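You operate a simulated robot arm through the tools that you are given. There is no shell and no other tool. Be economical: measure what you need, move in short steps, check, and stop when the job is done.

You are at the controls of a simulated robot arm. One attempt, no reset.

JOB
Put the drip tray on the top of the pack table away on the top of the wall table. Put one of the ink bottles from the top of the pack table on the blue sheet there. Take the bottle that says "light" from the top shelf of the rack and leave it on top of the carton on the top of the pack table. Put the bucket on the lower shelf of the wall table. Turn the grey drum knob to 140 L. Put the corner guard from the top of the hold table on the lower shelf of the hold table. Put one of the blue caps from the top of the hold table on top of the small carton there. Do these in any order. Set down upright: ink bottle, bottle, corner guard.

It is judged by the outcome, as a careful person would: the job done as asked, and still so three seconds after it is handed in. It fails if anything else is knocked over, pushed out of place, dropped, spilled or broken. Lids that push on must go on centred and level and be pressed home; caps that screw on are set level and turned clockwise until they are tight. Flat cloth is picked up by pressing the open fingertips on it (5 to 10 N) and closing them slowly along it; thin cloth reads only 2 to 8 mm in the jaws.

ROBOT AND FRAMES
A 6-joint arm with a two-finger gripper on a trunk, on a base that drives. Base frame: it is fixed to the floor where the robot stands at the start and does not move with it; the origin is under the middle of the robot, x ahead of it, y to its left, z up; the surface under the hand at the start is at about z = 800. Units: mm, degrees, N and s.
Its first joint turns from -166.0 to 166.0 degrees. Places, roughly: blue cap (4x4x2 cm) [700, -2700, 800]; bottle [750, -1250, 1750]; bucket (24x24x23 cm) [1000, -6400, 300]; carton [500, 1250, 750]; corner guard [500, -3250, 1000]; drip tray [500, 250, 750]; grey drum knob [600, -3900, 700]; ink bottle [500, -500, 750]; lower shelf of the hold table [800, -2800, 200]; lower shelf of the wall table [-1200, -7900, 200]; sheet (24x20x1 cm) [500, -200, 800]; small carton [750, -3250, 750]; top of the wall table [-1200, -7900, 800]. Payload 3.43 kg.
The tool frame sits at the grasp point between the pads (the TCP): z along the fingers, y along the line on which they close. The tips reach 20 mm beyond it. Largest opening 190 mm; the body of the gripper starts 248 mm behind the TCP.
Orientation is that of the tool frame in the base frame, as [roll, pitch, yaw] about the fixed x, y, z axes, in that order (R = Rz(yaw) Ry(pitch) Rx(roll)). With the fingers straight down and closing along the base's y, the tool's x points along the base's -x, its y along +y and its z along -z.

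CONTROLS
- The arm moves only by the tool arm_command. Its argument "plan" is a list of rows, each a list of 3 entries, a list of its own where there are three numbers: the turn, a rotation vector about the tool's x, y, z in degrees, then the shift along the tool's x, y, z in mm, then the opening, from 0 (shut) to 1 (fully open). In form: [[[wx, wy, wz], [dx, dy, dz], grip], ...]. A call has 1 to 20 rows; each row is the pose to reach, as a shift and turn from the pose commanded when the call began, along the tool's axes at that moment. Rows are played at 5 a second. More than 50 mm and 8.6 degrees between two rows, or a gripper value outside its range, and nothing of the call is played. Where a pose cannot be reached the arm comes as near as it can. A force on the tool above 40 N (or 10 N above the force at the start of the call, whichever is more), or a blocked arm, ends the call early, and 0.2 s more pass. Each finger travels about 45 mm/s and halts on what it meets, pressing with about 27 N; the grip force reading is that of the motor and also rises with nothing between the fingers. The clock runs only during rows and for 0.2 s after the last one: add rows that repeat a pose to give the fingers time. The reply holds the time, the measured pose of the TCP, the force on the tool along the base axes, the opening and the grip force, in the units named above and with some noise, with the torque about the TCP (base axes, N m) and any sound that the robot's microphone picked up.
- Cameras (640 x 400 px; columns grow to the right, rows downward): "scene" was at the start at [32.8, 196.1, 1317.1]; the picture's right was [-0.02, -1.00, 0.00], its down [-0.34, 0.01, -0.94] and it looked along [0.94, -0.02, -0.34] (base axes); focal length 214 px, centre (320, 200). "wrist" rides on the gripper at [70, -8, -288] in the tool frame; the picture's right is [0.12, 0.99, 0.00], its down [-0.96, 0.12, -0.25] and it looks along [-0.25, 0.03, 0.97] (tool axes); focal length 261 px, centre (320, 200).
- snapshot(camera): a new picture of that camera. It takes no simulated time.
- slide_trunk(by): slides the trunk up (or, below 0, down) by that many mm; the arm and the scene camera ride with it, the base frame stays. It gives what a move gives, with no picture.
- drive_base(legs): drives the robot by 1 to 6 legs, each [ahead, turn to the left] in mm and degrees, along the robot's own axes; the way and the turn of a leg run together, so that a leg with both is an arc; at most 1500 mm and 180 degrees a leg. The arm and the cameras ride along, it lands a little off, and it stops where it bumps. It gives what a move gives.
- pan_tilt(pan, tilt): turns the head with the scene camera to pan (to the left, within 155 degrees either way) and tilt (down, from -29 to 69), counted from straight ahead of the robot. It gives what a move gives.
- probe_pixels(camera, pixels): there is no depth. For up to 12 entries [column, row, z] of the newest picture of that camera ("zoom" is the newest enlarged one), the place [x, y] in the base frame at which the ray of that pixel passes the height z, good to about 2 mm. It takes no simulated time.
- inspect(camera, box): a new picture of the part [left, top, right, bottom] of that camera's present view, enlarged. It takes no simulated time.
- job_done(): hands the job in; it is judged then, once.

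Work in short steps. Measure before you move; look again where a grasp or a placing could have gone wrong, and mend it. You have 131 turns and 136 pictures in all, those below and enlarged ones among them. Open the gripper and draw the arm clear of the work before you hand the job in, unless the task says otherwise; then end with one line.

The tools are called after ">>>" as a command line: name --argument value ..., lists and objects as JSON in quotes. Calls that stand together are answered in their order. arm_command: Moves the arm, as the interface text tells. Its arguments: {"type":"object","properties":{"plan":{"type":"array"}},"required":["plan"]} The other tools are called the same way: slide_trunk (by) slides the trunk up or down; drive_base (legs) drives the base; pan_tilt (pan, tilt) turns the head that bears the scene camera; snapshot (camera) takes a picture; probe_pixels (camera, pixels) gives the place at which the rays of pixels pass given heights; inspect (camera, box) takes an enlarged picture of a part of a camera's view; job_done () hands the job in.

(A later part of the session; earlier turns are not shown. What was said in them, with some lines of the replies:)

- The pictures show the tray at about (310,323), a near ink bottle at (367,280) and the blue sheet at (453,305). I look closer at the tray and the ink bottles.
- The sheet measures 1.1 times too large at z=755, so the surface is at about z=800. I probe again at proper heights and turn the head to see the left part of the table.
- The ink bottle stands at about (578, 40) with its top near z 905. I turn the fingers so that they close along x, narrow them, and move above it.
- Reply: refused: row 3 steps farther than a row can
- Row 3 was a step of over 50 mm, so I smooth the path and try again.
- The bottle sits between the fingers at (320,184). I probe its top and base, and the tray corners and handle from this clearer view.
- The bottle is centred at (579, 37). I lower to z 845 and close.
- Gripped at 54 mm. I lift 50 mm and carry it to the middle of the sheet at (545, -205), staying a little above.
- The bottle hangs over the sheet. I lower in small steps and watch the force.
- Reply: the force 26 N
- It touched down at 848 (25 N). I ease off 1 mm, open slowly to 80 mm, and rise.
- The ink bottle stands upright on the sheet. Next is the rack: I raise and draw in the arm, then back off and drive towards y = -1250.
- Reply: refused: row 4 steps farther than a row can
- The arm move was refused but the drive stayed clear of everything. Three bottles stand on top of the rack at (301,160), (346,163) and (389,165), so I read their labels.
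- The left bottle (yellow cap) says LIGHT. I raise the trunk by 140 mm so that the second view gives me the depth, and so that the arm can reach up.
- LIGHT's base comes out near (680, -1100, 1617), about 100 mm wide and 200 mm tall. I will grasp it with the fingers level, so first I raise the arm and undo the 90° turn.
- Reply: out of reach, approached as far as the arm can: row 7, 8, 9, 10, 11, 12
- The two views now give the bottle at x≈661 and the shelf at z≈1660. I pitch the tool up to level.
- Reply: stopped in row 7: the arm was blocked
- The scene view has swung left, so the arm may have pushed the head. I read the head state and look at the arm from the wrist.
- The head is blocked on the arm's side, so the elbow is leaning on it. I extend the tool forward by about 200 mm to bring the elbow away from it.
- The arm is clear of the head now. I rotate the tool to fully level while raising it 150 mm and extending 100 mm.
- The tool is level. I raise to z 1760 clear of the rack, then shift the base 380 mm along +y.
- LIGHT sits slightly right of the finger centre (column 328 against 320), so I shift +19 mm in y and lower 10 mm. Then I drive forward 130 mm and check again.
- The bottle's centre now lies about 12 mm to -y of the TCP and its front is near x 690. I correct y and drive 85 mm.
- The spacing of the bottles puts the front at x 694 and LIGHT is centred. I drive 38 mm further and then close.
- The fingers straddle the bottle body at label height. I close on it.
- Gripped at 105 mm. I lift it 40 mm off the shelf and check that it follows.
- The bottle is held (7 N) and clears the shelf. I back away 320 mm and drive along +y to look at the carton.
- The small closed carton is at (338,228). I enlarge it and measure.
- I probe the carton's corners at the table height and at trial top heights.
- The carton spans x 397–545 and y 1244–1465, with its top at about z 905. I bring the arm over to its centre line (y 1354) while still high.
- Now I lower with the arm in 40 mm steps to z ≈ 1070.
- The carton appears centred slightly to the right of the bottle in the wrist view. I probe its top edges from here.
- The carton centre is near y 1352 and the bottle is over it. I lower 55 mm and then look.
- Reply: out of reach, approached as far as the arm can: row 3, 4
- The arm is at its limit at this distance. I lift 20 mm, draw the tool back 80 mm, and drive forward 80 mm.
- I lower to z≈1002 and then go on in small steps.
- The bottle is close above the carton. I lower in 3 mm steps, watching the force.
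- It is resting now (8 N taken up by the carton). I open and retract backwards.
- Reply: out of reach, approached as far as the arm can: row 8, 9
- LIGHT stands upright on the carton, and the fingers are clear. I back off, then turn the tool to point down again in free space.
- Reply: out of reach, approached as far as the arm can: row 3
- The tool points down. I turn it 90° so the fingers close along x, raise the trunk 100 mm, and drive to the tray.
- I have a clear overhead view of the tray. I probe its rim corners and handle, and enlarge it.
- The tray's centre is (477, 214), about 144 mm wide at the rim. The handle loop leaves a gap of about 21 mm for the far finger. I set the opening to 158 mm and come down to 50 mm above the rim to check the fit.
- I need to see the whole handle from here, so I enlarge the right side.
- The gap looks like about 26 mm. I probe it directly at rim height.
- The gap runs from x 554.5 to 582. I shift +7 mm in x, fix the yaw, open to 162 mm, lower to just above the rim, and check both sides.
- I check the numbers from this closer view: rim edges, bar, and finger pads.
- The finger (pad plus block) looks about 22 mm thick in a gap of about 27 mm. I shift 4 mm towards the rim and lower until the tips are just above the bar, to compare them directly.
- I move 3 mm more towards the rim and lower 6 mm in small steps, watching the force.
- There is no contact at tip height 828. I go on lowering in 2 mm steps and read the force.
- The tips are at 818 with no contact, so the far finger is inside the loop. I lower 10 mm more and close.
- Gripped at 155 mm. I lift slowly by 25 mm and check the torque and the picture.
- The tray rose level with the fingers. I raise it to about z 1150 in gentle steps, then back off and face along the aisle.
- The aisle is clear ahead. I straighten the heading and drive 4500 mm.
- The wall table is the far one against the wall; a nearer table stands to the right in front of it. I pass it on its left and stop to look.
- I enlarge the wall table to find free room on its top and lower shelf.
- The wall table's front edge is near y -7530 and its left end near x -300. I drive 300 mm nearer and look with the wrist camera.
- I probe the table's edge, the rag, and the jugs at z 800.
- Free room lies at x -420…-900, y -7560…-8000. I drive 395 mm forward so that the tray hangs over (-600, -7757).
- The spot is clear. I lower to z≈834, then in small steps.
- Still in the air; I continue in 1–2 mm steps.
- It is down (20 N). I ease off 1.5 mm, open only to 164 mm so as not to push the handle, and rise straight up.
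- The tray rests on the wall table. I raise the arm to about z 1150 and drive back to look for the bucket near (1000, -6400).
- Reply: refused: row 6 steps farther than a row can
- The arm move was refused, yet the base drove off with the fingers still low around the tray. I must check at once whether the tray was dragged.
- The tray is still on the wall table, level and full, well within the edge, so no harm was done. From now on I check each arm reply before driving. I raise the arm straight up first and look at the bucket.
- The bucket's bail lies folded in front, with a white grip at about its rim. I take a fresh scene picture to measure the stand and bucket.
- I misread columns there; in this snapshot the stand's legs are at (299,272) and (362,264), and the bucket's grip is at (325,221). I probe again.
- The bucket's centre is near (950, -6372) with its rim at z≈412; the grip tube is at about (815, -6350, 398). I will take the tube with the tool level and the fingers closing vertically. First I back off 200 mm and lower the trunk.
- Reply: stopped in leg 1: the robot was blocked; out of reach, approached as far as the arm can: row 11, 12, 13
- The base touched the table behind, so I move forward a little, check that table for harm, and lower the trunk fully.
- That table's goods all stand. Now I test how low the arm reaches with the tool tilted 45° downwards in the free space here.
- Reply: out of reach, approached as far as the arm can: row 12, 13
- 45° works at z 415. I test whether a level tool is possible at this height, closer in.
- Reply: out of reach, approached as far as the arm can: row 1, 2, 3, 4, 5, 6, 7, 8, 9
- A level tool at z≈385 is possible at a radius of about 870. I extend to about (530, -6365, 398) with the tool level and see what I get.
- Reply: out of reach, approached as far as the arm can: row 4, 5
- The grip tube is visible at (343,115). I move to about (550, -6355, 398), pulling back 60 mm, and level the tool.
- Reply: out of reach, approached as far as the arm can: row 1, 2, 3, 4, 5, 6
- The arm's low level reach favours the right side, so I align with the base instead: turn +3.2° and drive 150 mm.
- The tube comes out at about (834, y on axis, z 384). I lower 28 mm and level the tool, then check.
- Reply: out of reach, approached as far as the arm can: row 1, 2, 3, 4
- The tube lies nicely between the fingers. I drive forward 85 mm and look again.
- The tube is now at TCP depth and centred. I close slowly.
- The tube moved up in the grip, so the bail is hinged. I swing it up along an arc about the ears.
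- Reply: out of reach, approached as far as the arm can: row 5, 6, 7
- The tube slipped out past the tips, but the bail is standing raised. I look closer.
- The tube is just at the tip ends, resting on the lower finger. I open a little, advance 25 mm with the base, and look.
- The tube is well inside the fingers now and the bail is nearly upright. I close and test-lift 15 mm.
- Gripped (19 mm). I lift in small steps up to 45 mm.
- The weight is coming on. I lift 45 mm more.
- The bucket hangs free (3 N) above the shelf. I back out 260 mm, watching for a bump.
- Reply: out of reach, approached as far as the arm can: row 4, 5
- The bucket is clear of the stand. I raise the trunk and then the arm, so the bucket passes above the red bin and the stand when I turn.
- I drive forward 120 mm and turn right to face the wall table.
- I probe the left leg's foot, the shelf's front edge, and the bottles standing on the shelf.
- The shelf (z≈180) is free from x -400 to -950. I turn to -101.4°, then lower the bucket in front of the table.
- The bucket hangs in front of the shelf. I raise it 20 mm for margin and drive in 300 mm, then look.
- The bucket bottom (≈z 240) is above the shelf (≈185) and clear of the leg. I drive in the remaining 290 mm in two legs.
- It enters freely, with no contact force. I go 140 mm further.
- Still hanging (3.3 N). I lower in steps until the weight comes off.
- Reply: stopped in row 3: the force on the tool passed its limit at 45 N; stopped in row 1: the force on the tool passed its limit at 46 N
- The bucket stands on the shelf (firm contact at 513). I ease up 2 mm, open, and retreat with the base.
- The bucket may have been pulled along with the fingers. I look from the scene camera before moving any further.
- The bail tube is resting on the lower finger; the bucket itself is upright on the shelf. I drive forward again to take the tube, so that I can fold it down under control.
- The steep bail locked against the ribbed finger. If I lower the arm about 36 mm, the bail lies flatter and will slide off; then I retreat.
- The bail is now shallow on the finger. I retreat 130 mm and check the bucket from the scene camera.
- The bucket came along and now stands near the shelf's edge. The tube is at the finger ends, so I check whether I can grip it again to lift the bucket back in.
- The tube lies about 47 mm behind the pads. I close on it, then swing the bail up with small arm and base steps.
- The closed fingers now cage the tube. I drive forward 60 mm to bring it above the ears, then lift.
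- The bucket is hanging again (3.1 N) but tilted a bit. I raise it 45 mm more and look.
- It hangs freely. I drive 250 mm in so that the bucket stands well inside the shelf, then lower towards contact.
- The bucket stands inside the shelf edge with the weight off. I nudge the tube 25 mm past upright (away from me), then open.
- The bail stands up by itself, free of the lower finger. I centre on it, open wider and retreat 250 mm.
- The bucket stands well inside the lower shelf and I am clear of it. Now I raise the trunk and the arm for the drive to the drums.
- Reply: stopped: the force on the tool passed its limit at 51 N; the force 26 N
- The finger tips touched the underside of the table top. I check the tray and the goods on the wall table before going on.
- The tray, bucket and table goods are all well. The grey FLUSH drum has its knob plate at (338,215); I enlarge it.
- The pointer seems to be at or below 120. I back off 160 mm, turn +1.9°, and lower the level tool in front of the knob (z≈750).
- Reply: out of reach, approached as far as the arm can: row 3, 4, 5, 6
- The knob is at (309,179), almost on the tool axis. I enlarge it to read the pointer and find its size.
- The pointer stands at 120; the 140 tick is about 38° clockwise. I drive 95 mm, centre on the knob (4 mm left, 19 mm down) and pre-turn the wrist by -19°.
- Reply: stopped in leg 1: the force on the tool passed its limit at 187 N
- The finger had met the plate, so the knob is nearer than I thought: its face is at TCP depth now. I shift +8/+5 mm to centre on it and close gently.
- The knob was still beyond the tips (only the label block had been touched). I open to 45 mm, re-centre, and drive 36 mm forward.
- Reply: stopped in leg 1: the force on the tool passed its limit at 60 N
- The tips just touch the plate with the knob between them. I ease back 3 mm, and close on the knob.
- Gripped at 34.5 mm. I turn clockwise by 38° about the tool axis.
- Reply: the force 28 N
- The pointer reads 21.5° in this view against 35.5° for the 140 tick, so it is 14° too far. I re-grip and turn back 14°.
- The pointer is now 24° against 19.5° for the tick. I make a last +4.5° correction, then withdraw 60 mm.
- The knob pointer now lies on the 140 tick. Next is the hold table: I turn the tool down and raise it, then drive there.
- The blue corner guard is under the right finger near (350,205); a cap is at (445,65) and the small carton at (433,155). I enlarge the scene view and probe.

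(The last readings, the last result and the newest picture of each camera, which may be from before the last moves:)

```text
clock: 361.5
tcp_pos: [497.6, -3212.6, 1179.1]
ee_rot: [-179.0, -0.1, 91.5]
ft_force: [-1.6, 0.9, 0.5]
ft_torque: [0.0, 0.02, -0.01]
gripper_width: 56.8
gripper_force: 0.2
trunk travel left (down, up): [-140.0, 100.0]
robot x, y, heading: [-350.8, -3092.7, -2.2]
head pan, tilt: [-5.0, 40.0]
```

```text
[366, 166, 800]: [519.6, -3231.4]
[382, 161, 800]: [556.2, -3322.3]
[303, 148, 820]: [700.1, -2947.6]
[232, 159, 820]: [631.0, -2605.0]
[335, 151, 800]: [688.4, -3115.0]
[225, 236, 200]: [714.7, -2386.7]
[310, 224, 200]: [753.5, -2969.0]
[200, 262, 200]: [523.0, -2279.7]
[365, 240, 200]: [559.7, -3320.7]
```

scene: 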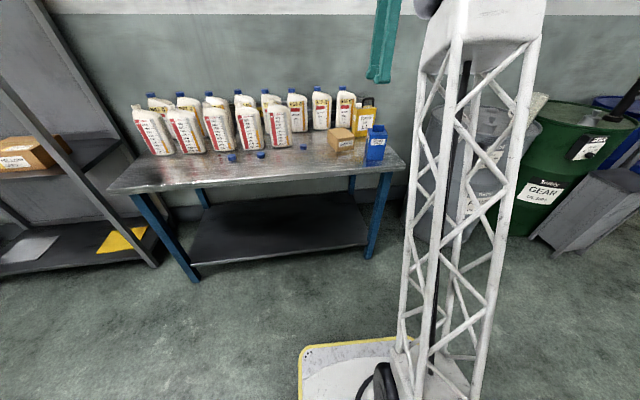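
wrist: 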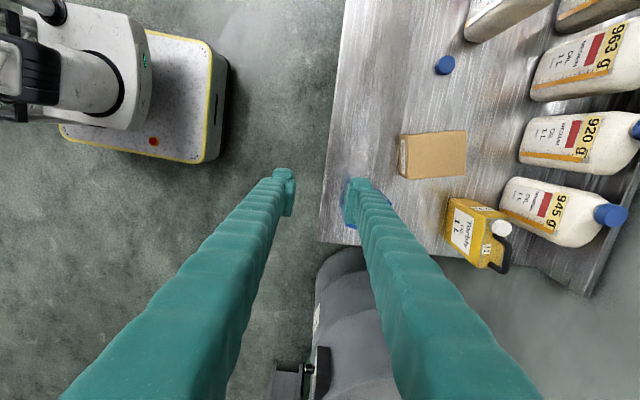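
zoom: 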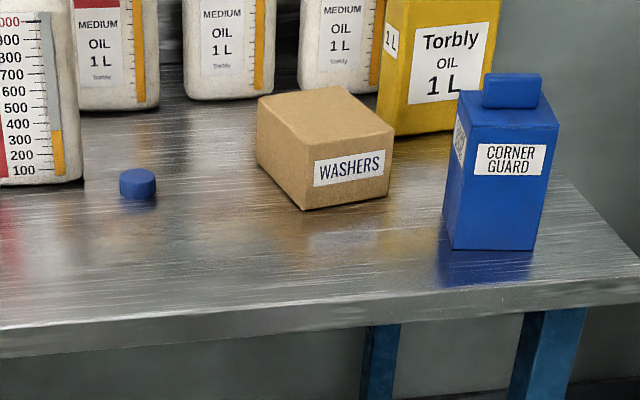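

The guard is a block (about 80 mm wide) at roughly (590, -3283), with "WASHERS" as the small carton. I back off, straighten, and bring the tool level (closing along y) in front of the guard.

>>> drive_base --legs '[[-300, 0], [0, 2.2]]'

>>> arm_command --plan '[[[-4.6, -4.6, -4.6], [-7, 4, 17], 0.4], [[-9.2, -9.2, -9.2], [-14, 8, 34], 0.5], [[-13.8, -13.8, -13.8], [-21, 12, 51], 0.6], [[-18.4, -18.4, -18.4], [-28, 16, 68], 0.7], [[-23, -23, -23], [-35, 20, 85], 0.7], [[-27.6, -27.6, -27.6], [-42, 24, 102], 0.7], [[-32.2, -32.2, -32.2], [-49, 28, 119], 0.7], [[-36.8, -36.8, -36.8], [-56, 32, 136], 0.7], [[-41.4, -41.4, -41.4], [-63, 36, 153], 0.7], [[-46, -46, -46], [-70, 40, 170], 0.7], [[-50.6, -50.6, -50.6], [-77, 44, 187], 0.7], [[-55.2, -55.2, -55.2], [-84, 48, 204], 0.7], [[-59.8, -59.8, -59.8], [-91, 52, 221], 0.7], [[-64.4, -64.4, -64.4], [-98, 56, 238], 0.7], [[-69.3, -69.3, -69.3], [-103, 60, 256], 0.7], [[-69.3, -69.3, -69.3], [-103, 60, 256], 0.7]]'

>>> snapshot --camera "wrist"

```text
clock: 363.9
tcp_pos: [200.9, -3170.1, 1178.7]
ee_rot: [-179.0, 0.0, 93.5]
ft_force: [0.9, -0.7, 0.6]
ft_torque: [-0.01, -0.02, -0.02]
gripper_width: 57.1
gripper_force: 0.1
trunk travel left (down, up): [-140.0, 100.0]
robot x, y, heading: [-652.3, -3077.1, -0.2]
head pan, tilt: [-5.0, 40.0]
```

```text
clock: 367.4
tcp_pos: [253.1, -3118.6, 948.1]
ee_rot: [-158.5, 85.0, -168.7]
ft_force: [-0.1, 0.0, -0.9]
ft_torque: [0.0, -0.12, -0.01]
gripper_width: 133.2
gripper_force: 0.0
out of reach, approached as far as the arm can: row 10, 11, 12, 13, 14, 15, 16
trunk travel left (down, up): [-140.0, 100.0]
robot x, y, heading: [-653.1, -3079.9, -0.4]
head pan, tilt: [-5.0, 40.0]
```

```text
12 pictures are left
```

wrist: 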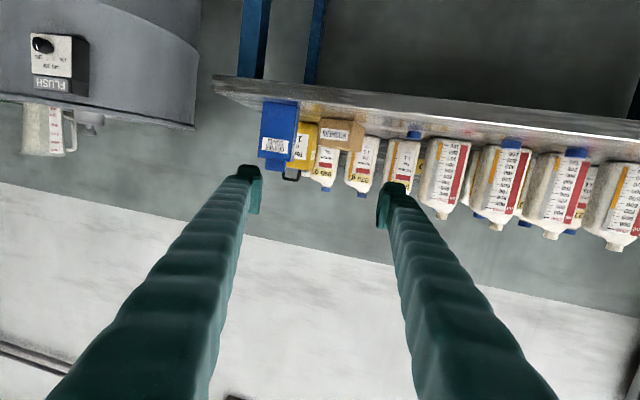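

The level pose is limited here, so I will use a tool tilted 45° down with the fingers closing along y, which also suits the lower shelf. I shift the base 165 mm along -y and set that tilt.

>>> arm_command --plan '[[[-1.9, 7.9, -0.9], [-12, 0, 0], 0.7], [[-3.8, 15.8, -1.8], [-24, 0, 0], 0.7], [[-5.8, 23.7, -2.6], [-36, 0, 0], 0.7], [[-7.7, 31.6, -3.5], [-48, 0, 0], 0.7], [[-9.6, 39.5, -4.4], [-60, 0, 0], 0.7], [[-9.6, 39.5, -4.4], [-60, 0, 0], 0.7]]'

>>> drive_base --legs '[[0, -90], [165, 0], [0, 90], [130, 0]]'

>>> snapshot --camera "wrist"

```text
clock: 368.8
tcp_pos: [265.1, -3153.0, 1004.6]
ee_rot: [-170.8, 56.8, -178.3]
ft_force: [0.2, 0.0, -0.2]
ft_torque: [0.01, -0.01, -0.03]
gripper_width: 133.1
gripper_force: 0.1
out of reach, approached as far as the arm can: row 4, 5, 6
trunk travel left (down, up): [-140.0, 100.0]
robot x, y, heading: [-651.8, -3082.5, -0.6]
head pan, tilt: [-5.0, 40.0]
```

```text
clock: 379.1
tcp_pos: [395.9, -3341.3, 1004.7]
ee_rot: [-171.0, 56.8, -179.7]
ft_force: [-0.2, 0.2, -0.4]
ft_torque: [0.0, 0.02, 0.03]
gripper_width: 133.0
gripper_force: 0.1
trunk travel left (down, up): [-140.0, 100.0]
robot x, y, heading: [-521.5, -3251.9, -1.5]
head pan, tilt: [-5.0, 40.0]
```

```text
11 pictures are left
```

wrist: 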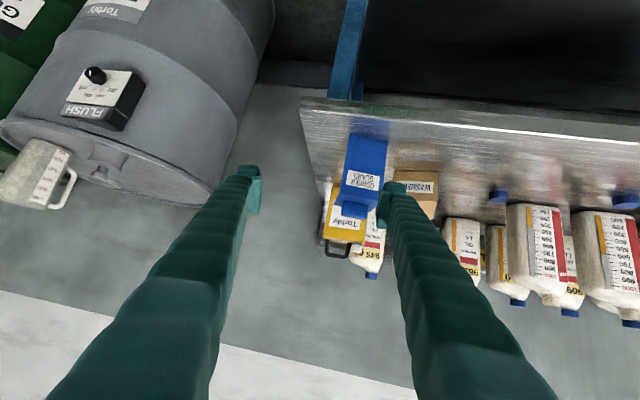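

The tool points 33° below level but 10° to the right, so I correct that with the base heading: I shift 138 mm more along -y, end at +9° heading, and lower the trunk 70 mm.

>>> drive_base --legs '[[0, -88.5], [138, 0], [0, 99]]'

>>> slide_trunk --by -70

>>> snapshot --camera "wrist"

>>> probe_pixels --camera "wrist" --pixels '[[320, 180, 930], [320, 180, 800]]'

```text
clock: 388.7
tcp_pos: [397.7, -3312.4, 1005.1]
ee_rot: [-171.0, 56.8, -169.5]
ft_force: [-0.1, -0.3, 0.7]
ft_torque: [0.02, 0.0, 0.01]
gripper_width: 133.2
gripper_force: 0.1
trunk travel left (down, up): [-140.0, 100.0]
robot x, y, heading: [-522.4, -3381.2, 8.6]
head pan, tilt: [-5.0, 40.0]
```

```text
clock: 389.8
tcp_pos: [396.7, -3312.1, 936.0]
ee_rot: [-171.1, 56.8, -169.6]
ft_force: [-0.4, 0.0, 0.4]
ft_torque: [0.04, -0.03, 0.02]
gripper_width: 133.1
gripper_force: 0.1
trunk travel left (down, up): [-70.0, 170.0]
robot x, y, heading: [-520.8, -3383.8, 8.5]
head pan, tilt: [-5.0, 40.0]
```

```text
10 pictures are left
```

wrist: 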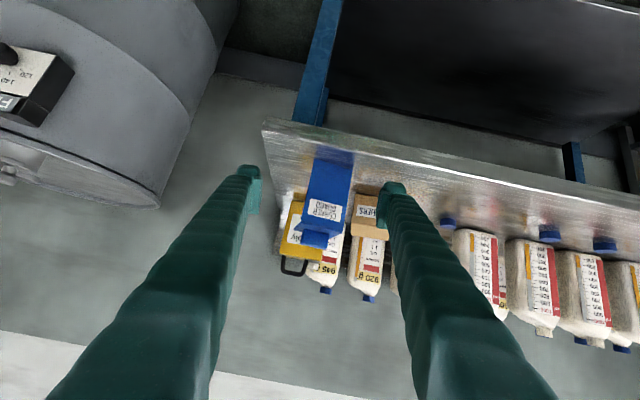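

```text
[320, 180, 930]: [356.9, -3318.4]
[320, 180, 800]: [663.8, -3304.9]
```

The guard is centred between the fingers. I level the closing axis (+5.9° roll), lower 15 mm, and drive 190 mm onto it.

>>> arm_command --plan '[[[0, 0, 3], [0, -5, 0], 0.7], [[0, 0, 5.9], [0, -10, 0], 0.7], [[0, 0, 5.9], [0, -10, 0], 0.7]]'

>>> slide_trunk --by -15

>>> drive_base --legs '[[188, 0]]'

>>> snapshot --camera "wrist"

```text
clock: 390.6
tcp_pos: [398.2, -3321.3, 935.8]
ee_rot: [179.8, 57.4, 179.6]
ft_force: [-0.8, -0.3, -0.5]
ft_torque: [0.02, 0.02, 0.0]
gripper_width: 133.1
gripper_force: 0.1
trunk travel left (down, up): [-70.0, 170.0]
robot x, y, heading: [-518.3, -3383.0, 8.2]
head pan, tilt: [-5.0, 40.0]
```

```text
clock: 391.2
tcp_pos: [398.5, -3321.6, 919.1]
ee_rot: [179.9, 57.3, 179.7]
ft_force: [0.4, -0.5, -0.5]
ft_torque: [0.03, 0.0, -0.02]
gripper_width: 133.1
gripper_force: 0.1
trunk travel left (down, up): [-55.0, 185.0]
robot x, y, heading: [-518.8, -3386.5, 8.4]
head pan, tilt: [-5.0, 40.0]
```

```text
clock: 392.8
tcp_pos: [585.7, -3290.8, 920.0]
ee_rot: [179.9, 57.3, 179.9]
ft_force: [-0.6, 0.0, -0.1]
ft_torque: [0.01, 0.03, -0.01]
gripper_width: 132.8
gripper_force: 0.0
trunk travel left (down, up): [-55.0, 185.0]
robot x, y, heading: [-335.4, -3356.7, 8.9]
head pan, tilt: [-5.0, 40.0]
```

```text
9 pictures are left
```

wrist: 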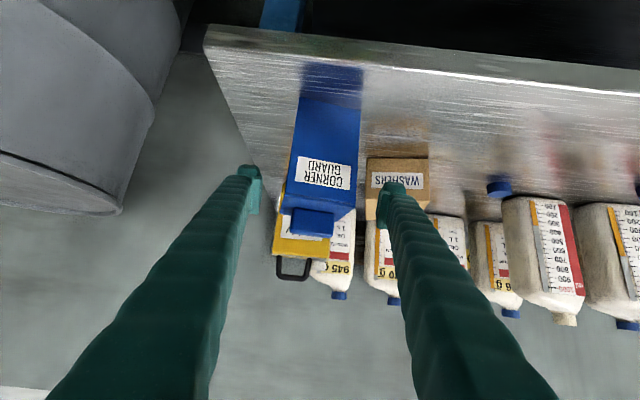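

The guard's front still lies a little beyond the tips. I probe its base and top edge for the exact distance.

>>> probe_pixels --camera "wrist" --pixels '[[331, 98, 800], [298, 97, 800], [362, 97, 800], [317, 208, 940], [317, 208, 960], [398, 160, 870], [366, 158, 870], [498, 188, 815]]'

```text
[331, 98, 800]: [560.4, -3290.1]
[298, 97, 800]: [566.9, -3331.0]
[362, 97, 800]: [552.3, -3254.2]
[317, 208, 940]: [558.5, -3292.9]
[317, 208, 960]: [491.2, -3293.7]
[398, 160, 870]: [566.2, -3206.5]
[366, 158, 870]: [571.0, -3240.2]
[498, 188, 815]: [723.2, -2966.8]
```

The guard spans x≥560, y -3331…-3254 and tops at z 940; the fingers already flank it. I close and lift with the trunk.

>>> arm_command --plan '[[[0, 0, 0], [0, 0, 0], 0.6], [[0, 0, 0], [0, 0, 0], 0.5], [[0, 0, 0], [0, 0, 0], 0.42], [[0, 0, 0], [0, 0, 0], 0.36], [[0, 0, 0], [0, 0, 0], 0.3], [[0, 0, 0], [0, 0, 0], 0.3], [[0, 0, 0], [0, 0, 0], 0.3], [[0, 0, 0], [0, 0, 0], 0.3]]'

>>> slide_trunk --by 60

>>> drive_base --legs '[[-450, 0]]'

>>> snapshot --camera "wrist"

```text
clock: 394.6
tcp_pos: [584.3, -3290.9, 921.1]
ee_rot: [179.9, 57.4, 179.9]
ft_force: [-0.2, -0.3, 0.6]
ft_torque: [0.04, -0.04, -0.08]
gripper_width: 82.8
gripper_force: 26.9
trunk travel left (down, up): [-55.0, 185.0]
robot x, y, heading: [-335.4, -3359.4, 8.7]
head pan, tilt: [-5.0, 40.0]
```

```text
clock: 395.6
tcp_pos: [584.7, -3288.9, 980.0]
ee_rot: [179.9, 57.4, 179.9]
ft_force: [-1.0, 1.2, -1.2]
ft_torque: [0.0, 0.0, 0.0]
gripper_width: 82.7
gripper_force: 27.1
trunk travel left (down, up): [-115.0, 125.0]
robot x, y, heading: [-338.5, -3356.9, 8.7]
head pan, tilt: [-5.0, 40.0]
```

```text
clock: 398.3
tcp_pos: [132.8, -3358.5, 979.7]
ee_rot: [179.8, 57.3, 180.0]
ft_force: [-1.1, -0.4, -0.9]
ft_torque: [0.03, 0.0, -0.01]
gripper_width: 82.4
gripper_force: 27.1
trunk travel left (down, up): [-115.0, 125.0]
robot x, y, heading: [-783.9, -3428.1, 9.3]
head pan, tilt: [-5.0, 40.0]
```

```text
8 pictures are left
```

wrist: 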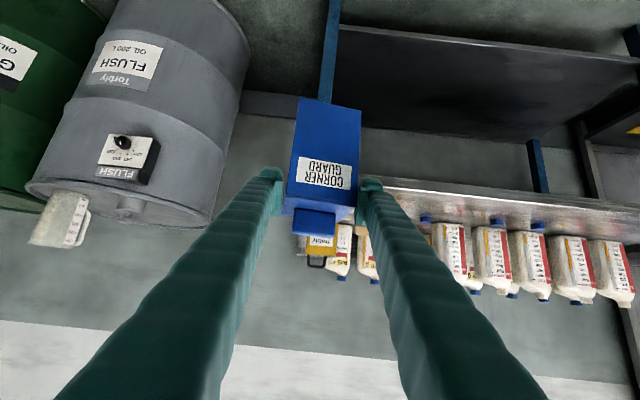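

The guard is held upright. I move the base to bring it in line with the lower shelf at y≈-2950, and lower trunk and arm in front of the table.

>>> drive_base --legs '[[0, 81], [324, 0], [0, -81]]'

>>> slide_trunk --by -115

>>> arm_command --plan '[[[0, 0, 0], [34, 0, 22], 0.3], [[0, 0, 0], [68, 0, 44], 0.3], [[0, 0, 0], [103, 0, 66], 0.3], [[0, 0, 0], [137, 0, 88], 0.3], [[0, 0, 0], [171, 0, 110], 0.3], [[0, 0, 0], [206, 0, 132], 0.3], [[0, 0, 0], [240, 0, 154], 0.3], [[0, 0, 0], [274, 0, 176], 0.3], [[0, 0, 0], [309, 0, 198], 0.3], [[0, 0, 0], [343, 0, 220], 0.3], [[0, 0, 0], [377, 0, 242], 0.3], [[0, 0, 0], [411, 0, 264], 0.3], [[0, 0, 0], [411, 0, 264], 0.3]]'

>>> snapshot --camera "wrist"

```text
clock: 407.8
tcp_pos: [132.5, -3040.3, 979.0]
ee_rot: [179.9, 57.2, 179.6]
ft_force: [-0.8, -0.2, -0.9]
ft_torque: [-0.03, 0.01, 0.0]
gripper_width: 81.6
gripper_force: 26.8
trunk travel left (down, up): [-115.0, 125.0]
robot x, y, heading: [-789.6, -3102.6, 8.6]
head pan, tilt: [-5.0, 40.0]
```

```text
clock: 409.2
tcp_pos: [133.8, -3039.9, 865.1]
ee_rot: [179.9, 57.3, 179.6]
ft_force: [0.4, -0.2, -2.0]
ft_torque: [-0.01, 0.02, -0.02]
gripper_width: 81.5
gripper_force: 27.8
trunk travel left (down, up): [0.0, 240.0]
robot x, y, heading: [-783.3, -3101.3, 8.4]
head pan, tilt: [-5.0, 40.0]
```

```text
clock: 412.1
tcp_pos: [153.7, -3025.6, 401.7]
ee_rot: [-170.2, 55.0, -173.6]
ft_force: [0.1, 0.5, -0.9]
ft_torque: [0.02, 0.01, -0.01]
gripper_width: 81.2
gripper_force: 27.2
out of reach, approached as far as the arm can: row 5, 6, 7, 8, 9, 10, 11, 12, 13
trunk travel left (down, up): [0.0, 240.0]
robot x, y, heading: [-783.7, -3102.3, 8.4]
head pan, tilt: [-5.0, 40.0]
```

```text
7 pictures are left
```

wrist: 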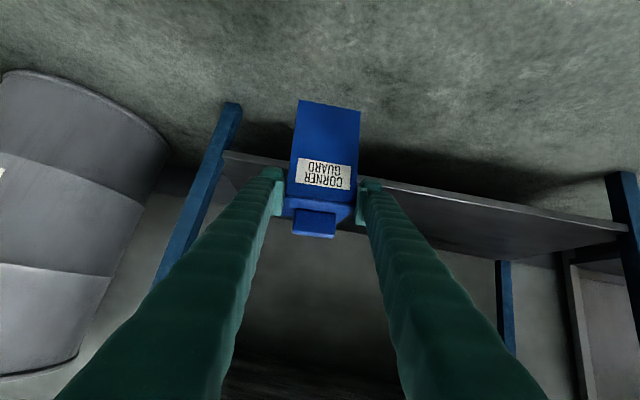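

The arm came to z 402 with a few degrees of roll. I lower another 55 mm with a roll correction and probe the shelf's front edge height.

>>> probe_pixels --camera "wrist" --pixels '[[450, 201, 180], [450, 201, 200], [450, 201, 220], [560, 222, 200], [250, 160, 200]]'

>>> arm_command --plan '[[[0, 0, 1.5], [11, 1, 8], 0.3], [[0, 0, 3], [22, 3, 16], 0.3], [[0, 0, 4.5], [33, 4, 23], 0.3], [[0, 0, 6], [45, 5, 31], 0.3], [[0, 0, 6], [45, 5, 31], 0.3]]'

```text
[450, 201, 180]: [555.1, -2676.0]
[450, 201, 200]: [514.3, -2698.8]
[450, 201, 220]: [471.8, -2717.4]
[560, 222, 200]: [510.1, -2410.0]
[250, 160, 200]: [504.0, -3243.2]
```

```text
clock: 413.2
tcp_pos: [178.7, -3045.5, 365.8]
ee_rot: [-171.0, 53.3, -175.6]
ft_force: [0.3, -0.3, -0.5]
ft_torque: [-0.02, 0.02, 0.01]
gripper_width: 81.0
gripper_force: 27.4
out of reach, approached as far as the arm can: row 1, 2, 3, 4, 5
trunk travel left (down, up): [0.0, 240.0]
robot x, y, heading: [-783.8, -3098.6, 8.5]
head pan, tilt: [-5.0, 40.0]
```

The shelf is at z≈198 and the guard's base is at about 240. I drive in 517 mm and lower until contact stops the arm.

>>> drive_base --legs '[[517, 0]]'

>>> arm_command --plan '[[[0, 0, 0], [8, 1, 6], 0.3], [[0, 0, 0], [16, 2, 12], 0.3], [[0, 0, 0], [22, 2.5, 16], 0.3], [[0, 0, 0], [27, 3, 20], 0.3], [[0, 0, 0], [31, 3.5, 23], 0.3], [[0, 0, 0], [35, 4, 26], 0.3], [[0, 0, 0], [38, 4, 28], 0.3]]'

>>> snapshot --camera "wrist"

```text
clock: 416.3
tcp_pos: [686.7, -2963.6, 367.2]
ee_rot: [-170.9, 53.3, -175.4]
ft_force: [-0.5, -0.1, -1.1]
ft_torque: [0.0, 0.03, 0.02]
gripper_width: 80.9
gripper_force: 27.1
trunk travel left (down, up): [0.0, 240.0]
robot x, y, heading: [-282.3, -3025.3, 8.7]
head pan, tilt: [-5.0, 40.0]
```

```text
clock: 417.9
tcp_pos: [691.4, -2965.1, 321.5]
ee_rot: [-169.5, 52.9, -174.2]
ft_force: [-0.3, -0.6, -0.3]
ft_torque: [-0.02, 0.05, 0.0]
gripper_width: 81.0
gripper_force: 27.4
out of reach, approached as far as the arm can: row 4, 5, 6, 7
trunk travel left (down, up): [0.0, 240.0]
robot x, y, heading: [-277.0, -3022.5, 8.7]
head pan, tilt: [-5.0, 40.0]
```

```text
6 pictures are left
```

wrist: 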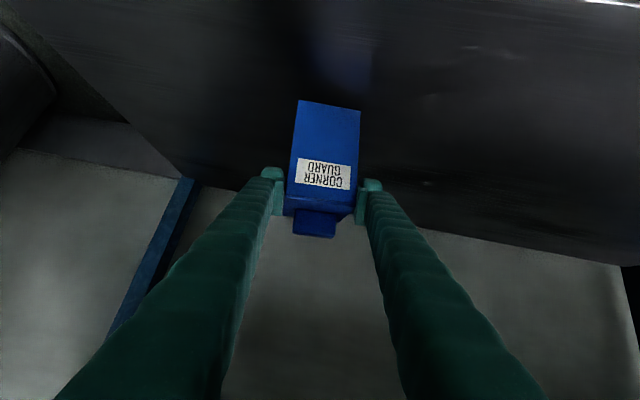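

Not yet in contact (base ≈ 200). I lower a few mm more to contact, open slowly, and back out.

>>> arm_command --plan '[[[0, 0, 0], [3, 0, 2], 0.3], [[0, 0, 0], [6, 0.5, 4], 0.3], [[0, 0, 0], [8, 1, 6], 0.3]]'

>>> arm_command --plan '[[[0, 0, 0], [0, 0, 0], 0.42], [[0, 0, 0], [0, 0, 0], 0.45], [[0, 0, 0], [0, 0, 0], 0.5], [[0, 0, 0], [0, 0, 0], 0.58], [[0, 0, 0], [0, 0, 0], 0.65], [[0, 0, 0], [0, 0, 0], 0.65]]'

>>> drive_base --legs '[[-460, 0]]'

>>> snapshot --camera "wrist"

```text
clock: 418.7
tcp_pos: [696.5, -2964.7, 314.2]
ee_rot: [-169.5, 52.9, -174.1]
ft_force: [1.2, 0.4, -1.7]
ft_torque: [0.03, 0.0, -0.05]
gripper_width: 80.8
gripper_force: 26.8
out of reach, approached as far as the arm can: row 1, 2, 3
trunk travel left (down, up): [0.0, 240.0]
robot x, y, heading: [-273.1, -3023.8, 8.7]
head pan, tilt: [-5.0, 40.0]
```

```text
clock: 420.1
tcp_pos: [697.8, -2964.3, 314.7]
ee_rot: [-169.5, 53.1, -174.1]
ft_force: [-0.4, 0.9, -0.4]
ft_torque: [-0.03, 0.03, 0.02]
gripper_width: 123.5
gripper_force: 0.0
trunk travel left (down, up): [0.0, 240.0]
robot x, y, heading: [-278.1, -3023.6, 8.7]
head pan, tilt: [-5.0, 40.0]
```

```text
clock: 422.8
tcp_pos: [243.8, -3038.7, 313.9]
ee_rot: [-169.6, 53.0, -174.5]
ft_force: [0.4, -0.7, 0.4]
ft_torque: [0.01, 0.02, 0.02]
gripper_width: 123.5
gripper_force: 0.0
trunk travel left (down, up): [0.0, 240.0]
robot x, y, heading: [-729.8, -3091.2, 8.6]
head pan, tilt: [-5.0, 40.0]
```

```text
5 pictures are left
```

wrist: 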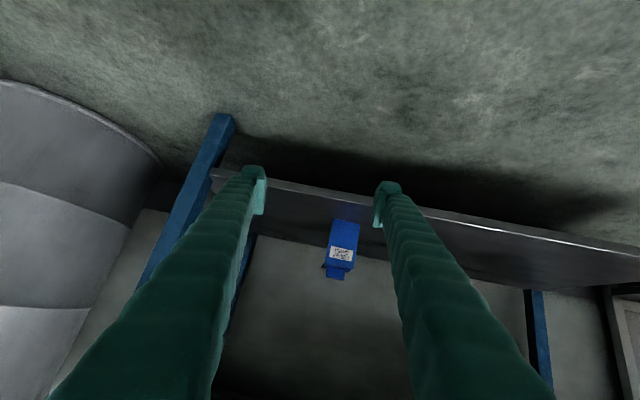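

The guard stands upright on the lower shelf. For the cap I raise the arm with the tool turned down, raise the trunk, and drive halfway to the table edge.

>>> arm_command --plan '[[[-0.7, 3.8, -0.3], [-27, -4, -30], 0.6], [[-1.4, 7.5, -0.7], [-54, -8, -61], 0.5], [[-2.1, 11.3, -1], [-81, -12, -91], 0.45], [[-2.7, 15.1, -1.4], [-107, -16, -121], 0.45], [[-3.4, 18.9, -1.7], [-134, -20, -152], 0.45], [[-4.1, 22.6, -2.1], [-161, -24, -182], 0.45], [[-4.8, 26.4, -2.4], [-188, -28, -212], 0.45], [[-5.5, 30.2, -2.7], [-215, -31, -243], 0.45], [[-6.2, 33.9, -3.1], [-242, -35, -273], 0.45], [[-6.9, 37.7, -3.4], [-269, -39, -304], 0.45], [[-7.5, 41.5, -3.8], [-295, -43, -334], 0.45], [[-8.2, 45.3, -4.1], [-322, -47, -364], 0.45], [[-8.9, 49, -4.5], [-349, -51, -395], 0.45], [[-9.6, 52.8, -4.8], [-376, -55, -425], 0.45], [[-9.6, 52.8, -4.8], [-376, -55, -425], 0.45]]'

>>> slide_trunk --by 200

>>> drive_base --legs '[[330, 0]]'

>>> snapshot --camera "wrist"

>>> probe_pixels --camera "wrist" --pixels '[[320, 200, 820], [400, 200, 820], [320, 100, 820], [480, 200, 820], [400, 100, 820], [400, 300, 820], [480, 100, 820], [320, 200, 870], [400, 200, 870], [400, 300, 870]]'

```text
clock: 426.0
tcp_pos: [125.2, -3026.4, 872.7]
ee_rot: [-180.0, 0.0, -174.7]
ft_force: [0.2, 0.6, 0.1]
ft_torque: [-0.03, 0.0, -0.04]
gripper_width: 85.6
gripper_force: 0.1
trunk travel left (down, up): [0.0, 240.0]
robot x, y, heading: [-728.1, -3090.7, 8.3]
head pan, tilt: [-5.0, 40.0]
```

```text
clock: 428.2
tcp_pos: [125.9, -3026.2, 1072.7]
ee_rot: [-179.8, 0.0, -174.5]
ft_force: [-0.3, -0.2, 0.0]
ft_torque: [0.0, -0.01, -0.01]
gripper_width: 85.4
gripper_force: 0.0
trunk travel left (down, up): [-200.0, 40.0]
robot x, y, heading: [-726.5, -3091.1, 8.2]
head pan, tilt: [-5.0, 40.0]
```

```text
clock: 430.4
tcp_pos: [453.2, -2979.2, 1072.7]
ee_rot: [-179.8, 0.0, -174.6]
ft_force: [-0.4, -0.1, 0.4]
ft_torque: [0.02, 0.04, 0.02]
gripper_width: 85.8
gripper_force: 0.1
trunk travel left (down, up): [-200.0, 40.0]
robot x, y, heading: [-402.4, -3045.9, 8.4]
head pan, tilt: [-5.0, 40.0]
```

```text
4 pictures are left
```

wrist: 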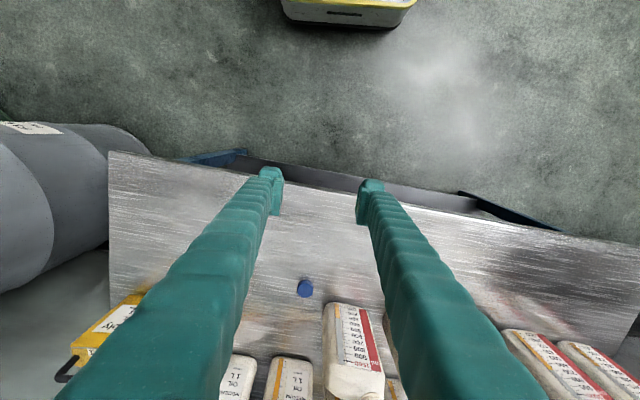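

```text
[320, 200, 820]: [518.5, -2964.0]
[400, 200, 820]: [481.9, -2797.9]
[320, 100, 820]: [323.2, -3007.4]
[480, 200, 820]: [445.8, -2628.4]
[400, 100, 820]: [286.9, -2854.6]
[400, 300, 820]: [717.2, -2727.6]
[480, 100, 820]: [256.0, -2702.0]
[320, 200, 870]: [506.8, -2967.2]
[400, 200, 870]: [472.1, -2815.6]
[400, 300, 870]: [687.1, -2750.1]
```

The cap is at (305,288), about (736, -2952). I probe it and the bottle next to it exactly, drive over it, and look.

>>> probe_pixels --camera "wrist" --pixels '[[305, 288, 818], [305, 288, 810], [328, 305, 800], [365, 308, 800]]'

>>> drive_base --legs '[[275, 0]]'

>>> arm_command --plan '[[[0, 0, 0], [0, -7, 0], 0.4], [[0, 0, 0], [0, -14, 0], 0.35], [[0, 0, 0], [0, -14, 0], 0.35]]'

>>> snapshot --camera "wrist"

```text
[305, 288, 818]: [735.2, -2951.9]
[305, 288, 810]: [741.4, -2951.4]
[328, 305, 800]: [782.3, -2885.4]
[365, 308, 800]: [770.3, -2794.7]
```

```text
clock: 432.3
tcp_pos: [728.2, -2938.0, 1073.2]
ee_rot: [-179.9, 0.0, -174.6]
ft_force: [-0.1, 0.0, 0.7]
ft_torque: [0.01, -0.04, 0.02]
gripper_width: 85.4
gripper_force: 0.1
trunk travel left (down, up): [-200.0, 40.0]
robot x, y, heading: [-126.3, -3004.3, 8.4]
head pan, tilt: [-5.0, 40.0]
```

```text
clock: 433.1
tcp_pos: [730.6, -2951.9, 1073.5]
ee_rot: [-179.9, 0.0, -174.6]
ft_force: [-0.3, -0.1, 0.5]
ft_torque: [-0.02, 0.01, -0.05]
gripper_width: 66.4
gripper_force: 0.0
trunk travel left (down, up): [-200.0, 40.0]
robot x, y, heading: [-125.2, -3002.9, 8.2]
head pan, tilt: [-5.0, 40.0]
```

```text
3 pictures are left
5 turns are left
```

wrist: 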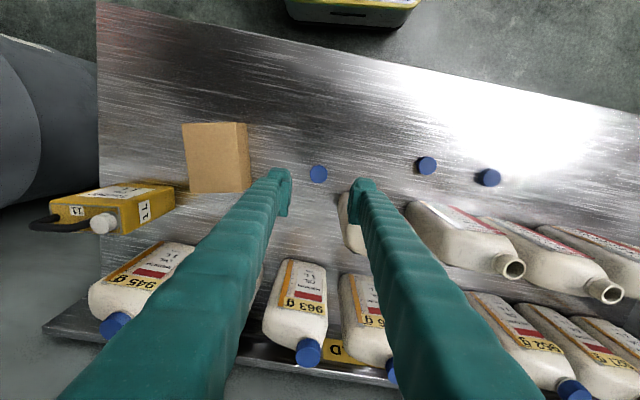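

The cap sits between the fingers at (318,173). I lower over it, close, and lift 110 mm, and probe the carton's top corners.

>>> probe_pixels --camera "wrist" --pixels '[[182, 125, 870], [236, 122, 870], [251, 190, 870], [190, 193, 870], [215, 158, 870], [215, 158, 880]]'

>>> arm_command --plan '[[[0, 0, 0], [-8, -3, 0], 0.35], [[0, 0, 0], [-8, -3, 42], 0.35], [[0, 0, 0], [-8, -3, 84], 0.35], [[0, 0, 0], [-8, -3, 126], 0.35], [[0, 0, 0], [-8, -3, 168], 0.35], [[0, 0, 0], [-8, -3, 208], 0.35], [[0, 0, 0], [-8, -3, 236], 0.35], [[0, 0, 0], [-8, -3, 247], 0.35], [[0, 0, 0], [-8, -3, 247], 0.28], [[0, 0, 0], [-8, -3, 247], 0.2], [[0, 0, 0], [-8, -3, 247], 0.14], [[0, 0, 0], [-8, -3, 247], 0.12], [[0, 0, 0], [-8, -3, 247], 0.12], [[0, 0, 0], [-8, -3, 232], 0.12], [[0, 0, 0], [-8, -3, 202], 0.12], [[0, 0, 0], [-8, -3, 167], 0.12], [[0, 0, 0], [-8, -3, 132], 0.12], [[0, 0, 0], [-8, -3, 132], 0.12]]'

>>> snapshot --camera "wrist"

```text
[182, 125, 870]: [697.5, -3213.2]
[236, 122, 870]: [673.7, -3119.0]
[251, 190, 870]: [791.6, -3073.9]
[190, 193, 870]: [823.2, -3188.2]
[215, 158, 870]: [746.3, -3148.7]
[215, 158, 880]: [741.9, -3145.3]
```

```text
clock: 436.9
tcp_pos: [740.2, -2952.4, 938.9]
ee_rot: [-179.9, 0.0, -174.6]
ft_force: [-0.7, -0.3, -0.5]
ft_torque: [0.02, 0.0, -0.01]
gripper_width: 24.6
gripper_force: 27.1
trunk travel left (down, up): [-200.0, 40.0]
robot x, y, heading: [-130.6, -3002.3, 8.2]
head pan, tilt: [-5.0, 40.0]
```

```text
2 pictures are left
4 turns are left
```

wrist: 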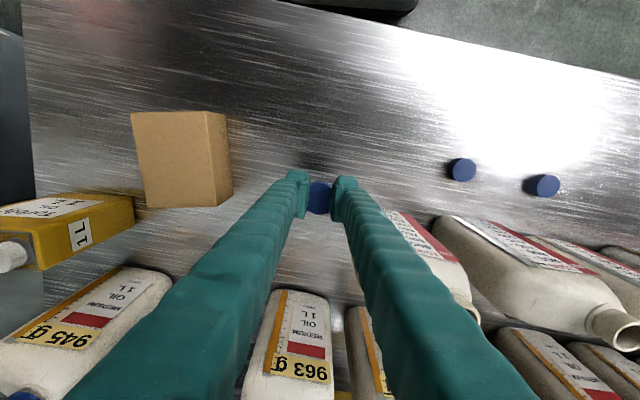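

The cap is held. I carry it over the carton's centre (746, -3154) and lower to just above its top (≈862–870).

>>> arm_command --plan '[[[0, 0, 0], [3, -40, -5], 0.12], [[0, 0, 0], [5, -80, -5], 0.12], [[0, 0, 0], [8, -120, -5], 0.12], [[0, 0, 0], [11, -160, -5], 0.12], [[0, 0, 0], [13, -202, -5], 0.12], [[0, 0, 0], [13, -202, -5], 0.12], [[0, 0, 0], [13, -202, 15], 0.12], [[0, 0, 0], [13, -202, 35], 0.12], [[0, 0, 0], [13, -202, 40], 0.12]]'

>>> arm_command --plan '[[[0, 0, 0], [0, 0, 3], 0.12], [[0, 0, 0], [0, 0, 5], 0.12], [[0, 0, 0], [0, 0, 5], 0.12]]'

>>> arm_command --plan '[[[0, 0, 0], [0, 0, 2], 0.12], [[0, 0, 0], [0, 0, 4], 0.12], [[0, 0, 0], [0, 0, 4], 0.12]]'

>>> snapshot --camera "wrist"

```text
clock: 438.9
tcp_pos: [746.2, -3155.8, 901.8]
ee_rot: [-179.9, 0.0, -174.6]
ft_force: [-0.6, 0.4, 0.0]
ft_torque: [0.0, 0.0, 0.03]
gripper_width: 24.2
gripper_force: 27.0
trunk travel left (down, up): [-200.0, 40.0]
robot x, y, heading: [-131.0, -3004.7, 8.7]
head pan, tilt: [-5.0, 40.0]
```

```text
clock: 439.7
tcp_pos: [745.0, -3155.8, 899.3]
ee_rot: [-179.7, 0.2, -174.5]
ft_force: [0.8, -0.1, 31.2]
ft_torque: [0.13, -0.05, 0.03]
gripper_width: 24.2
gripper_force: 26.9
trunk travel left (down, up): [-200.0, 40.0]
robot x, y, heading: [-126.1, -3003.0, 8.3]
head pan, tilt: [-5.0, 40.0]
```

```text
clock: 440.1
tcp_pos: [745.3, -3157.0, 899.1]
ee_rot: [-179.8, 0.2, -174.7]
ft_force: [-4.7, 0.5, 20.6]
ft_torque: [0.03, 0.08, 0.01]
gripper_width: 24.6
gripper_force: 26.6
trunk travel left (down, up): [-200.0, 40.0]
robot x, y, heading: [-124.7, -3004.5, 8.4]
head pan, tilt: [-5.0, 40.0]
stopped in row 1: the force on the tool passed its limit at 44 N (the readings are from after the stop); the commanded pose is now the measured one
```

```text
1 pictures are left
3 turns are left
```

wrist: 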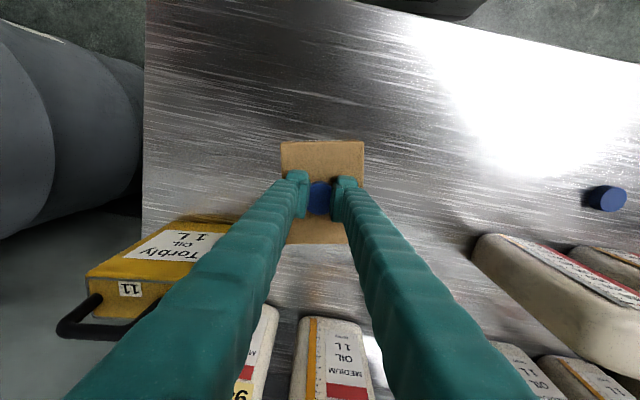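

The cap rests on the carton's middle. I ease off 1 mm, open, rise straight up, and take a last look.

>>> arm_command --plan '[[[0, 0, 0], [0, 0, -1], 0.12], [[0, 0, 0], [0, 0, -1], 0.2], [[0, 0, 0], [0, 0, -1], 0.26], [[0, 0, 0], [0, 0, -1], 0.28], [[0, 0, 0], [0, 0, -1], 0.28], [[0, 0, 0], [0, 0, -31], 0.28], [[0, 0, 0], [0, 0, -71], 0.28], [[0, 0, 0], [0, 0, -111], 0.28], [[0, 0, 0], [0, 0, -151], 0.28], [[0, 0, 0], [0, 0, -180], 0.28]]'

>>> snapshot --camera "wrist"

```text
clock: 442.3
tcp_pos: [745.3, -3156.7, 1078.3]
ee_rot: [-179.8, 0.2, -174.7]
ft_force: [0.3, -1.0, 0.2]
ft_torque: [0.02, 0.01, 0.02]
gripper_width: 53.2
gripper_force: 0.1
trunk travel left (down, up): [-200.0, 40.0]
robot x, y, heading: [-123.7, -3003.9, 8.2]
head pan, tilt: [-5.0, 40.0]
```

```text
0 pictures are left
2 turns are left
```

wrist: 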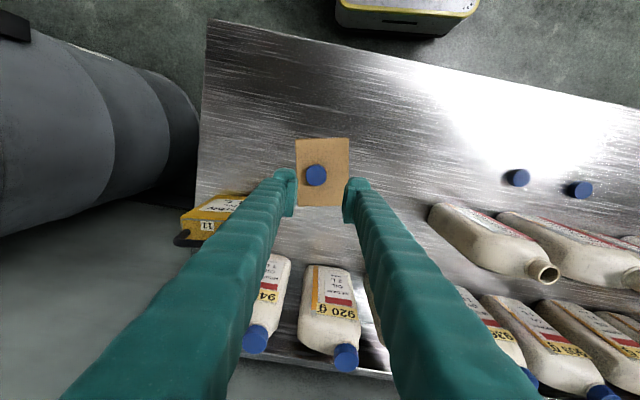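

The cap lies on the small carton at (316,175). The fingers are open and high above it, so I draw the robot back clear of the table.

>>> drive_base --legs '[[-450, 0]]'

```text
clock: 445.0
tcp_pos: [303.3, -3222.3, 1078.6]
ee_rot: [-179.8, 0.2, -174.8]
ft_force: [0.0, 0.2, 0.5]
ft_torque: [0.01, 0.02, 0.01]
gripper_width: 53.2
gripper_force: 0.1
trunk travel left (down, up): [-200.0, 40.0]
robot x, y, heading: [-569.7, -3071.0, 8.1]
head pan, tilt: [-5.0, 40.0]
1 turns are left
```

The arm is clear and the gripper is open, so I hand the job in.

>>> job_done

```text
The job is handed in.
```

All seven tasks are done and the job is handed in. On the way there were a few bumps: the robot's base against a table, the gripper against the drum's plate and against the underside of the wall table. I saw nothing knocked over, but I did not recheck everything at the end.
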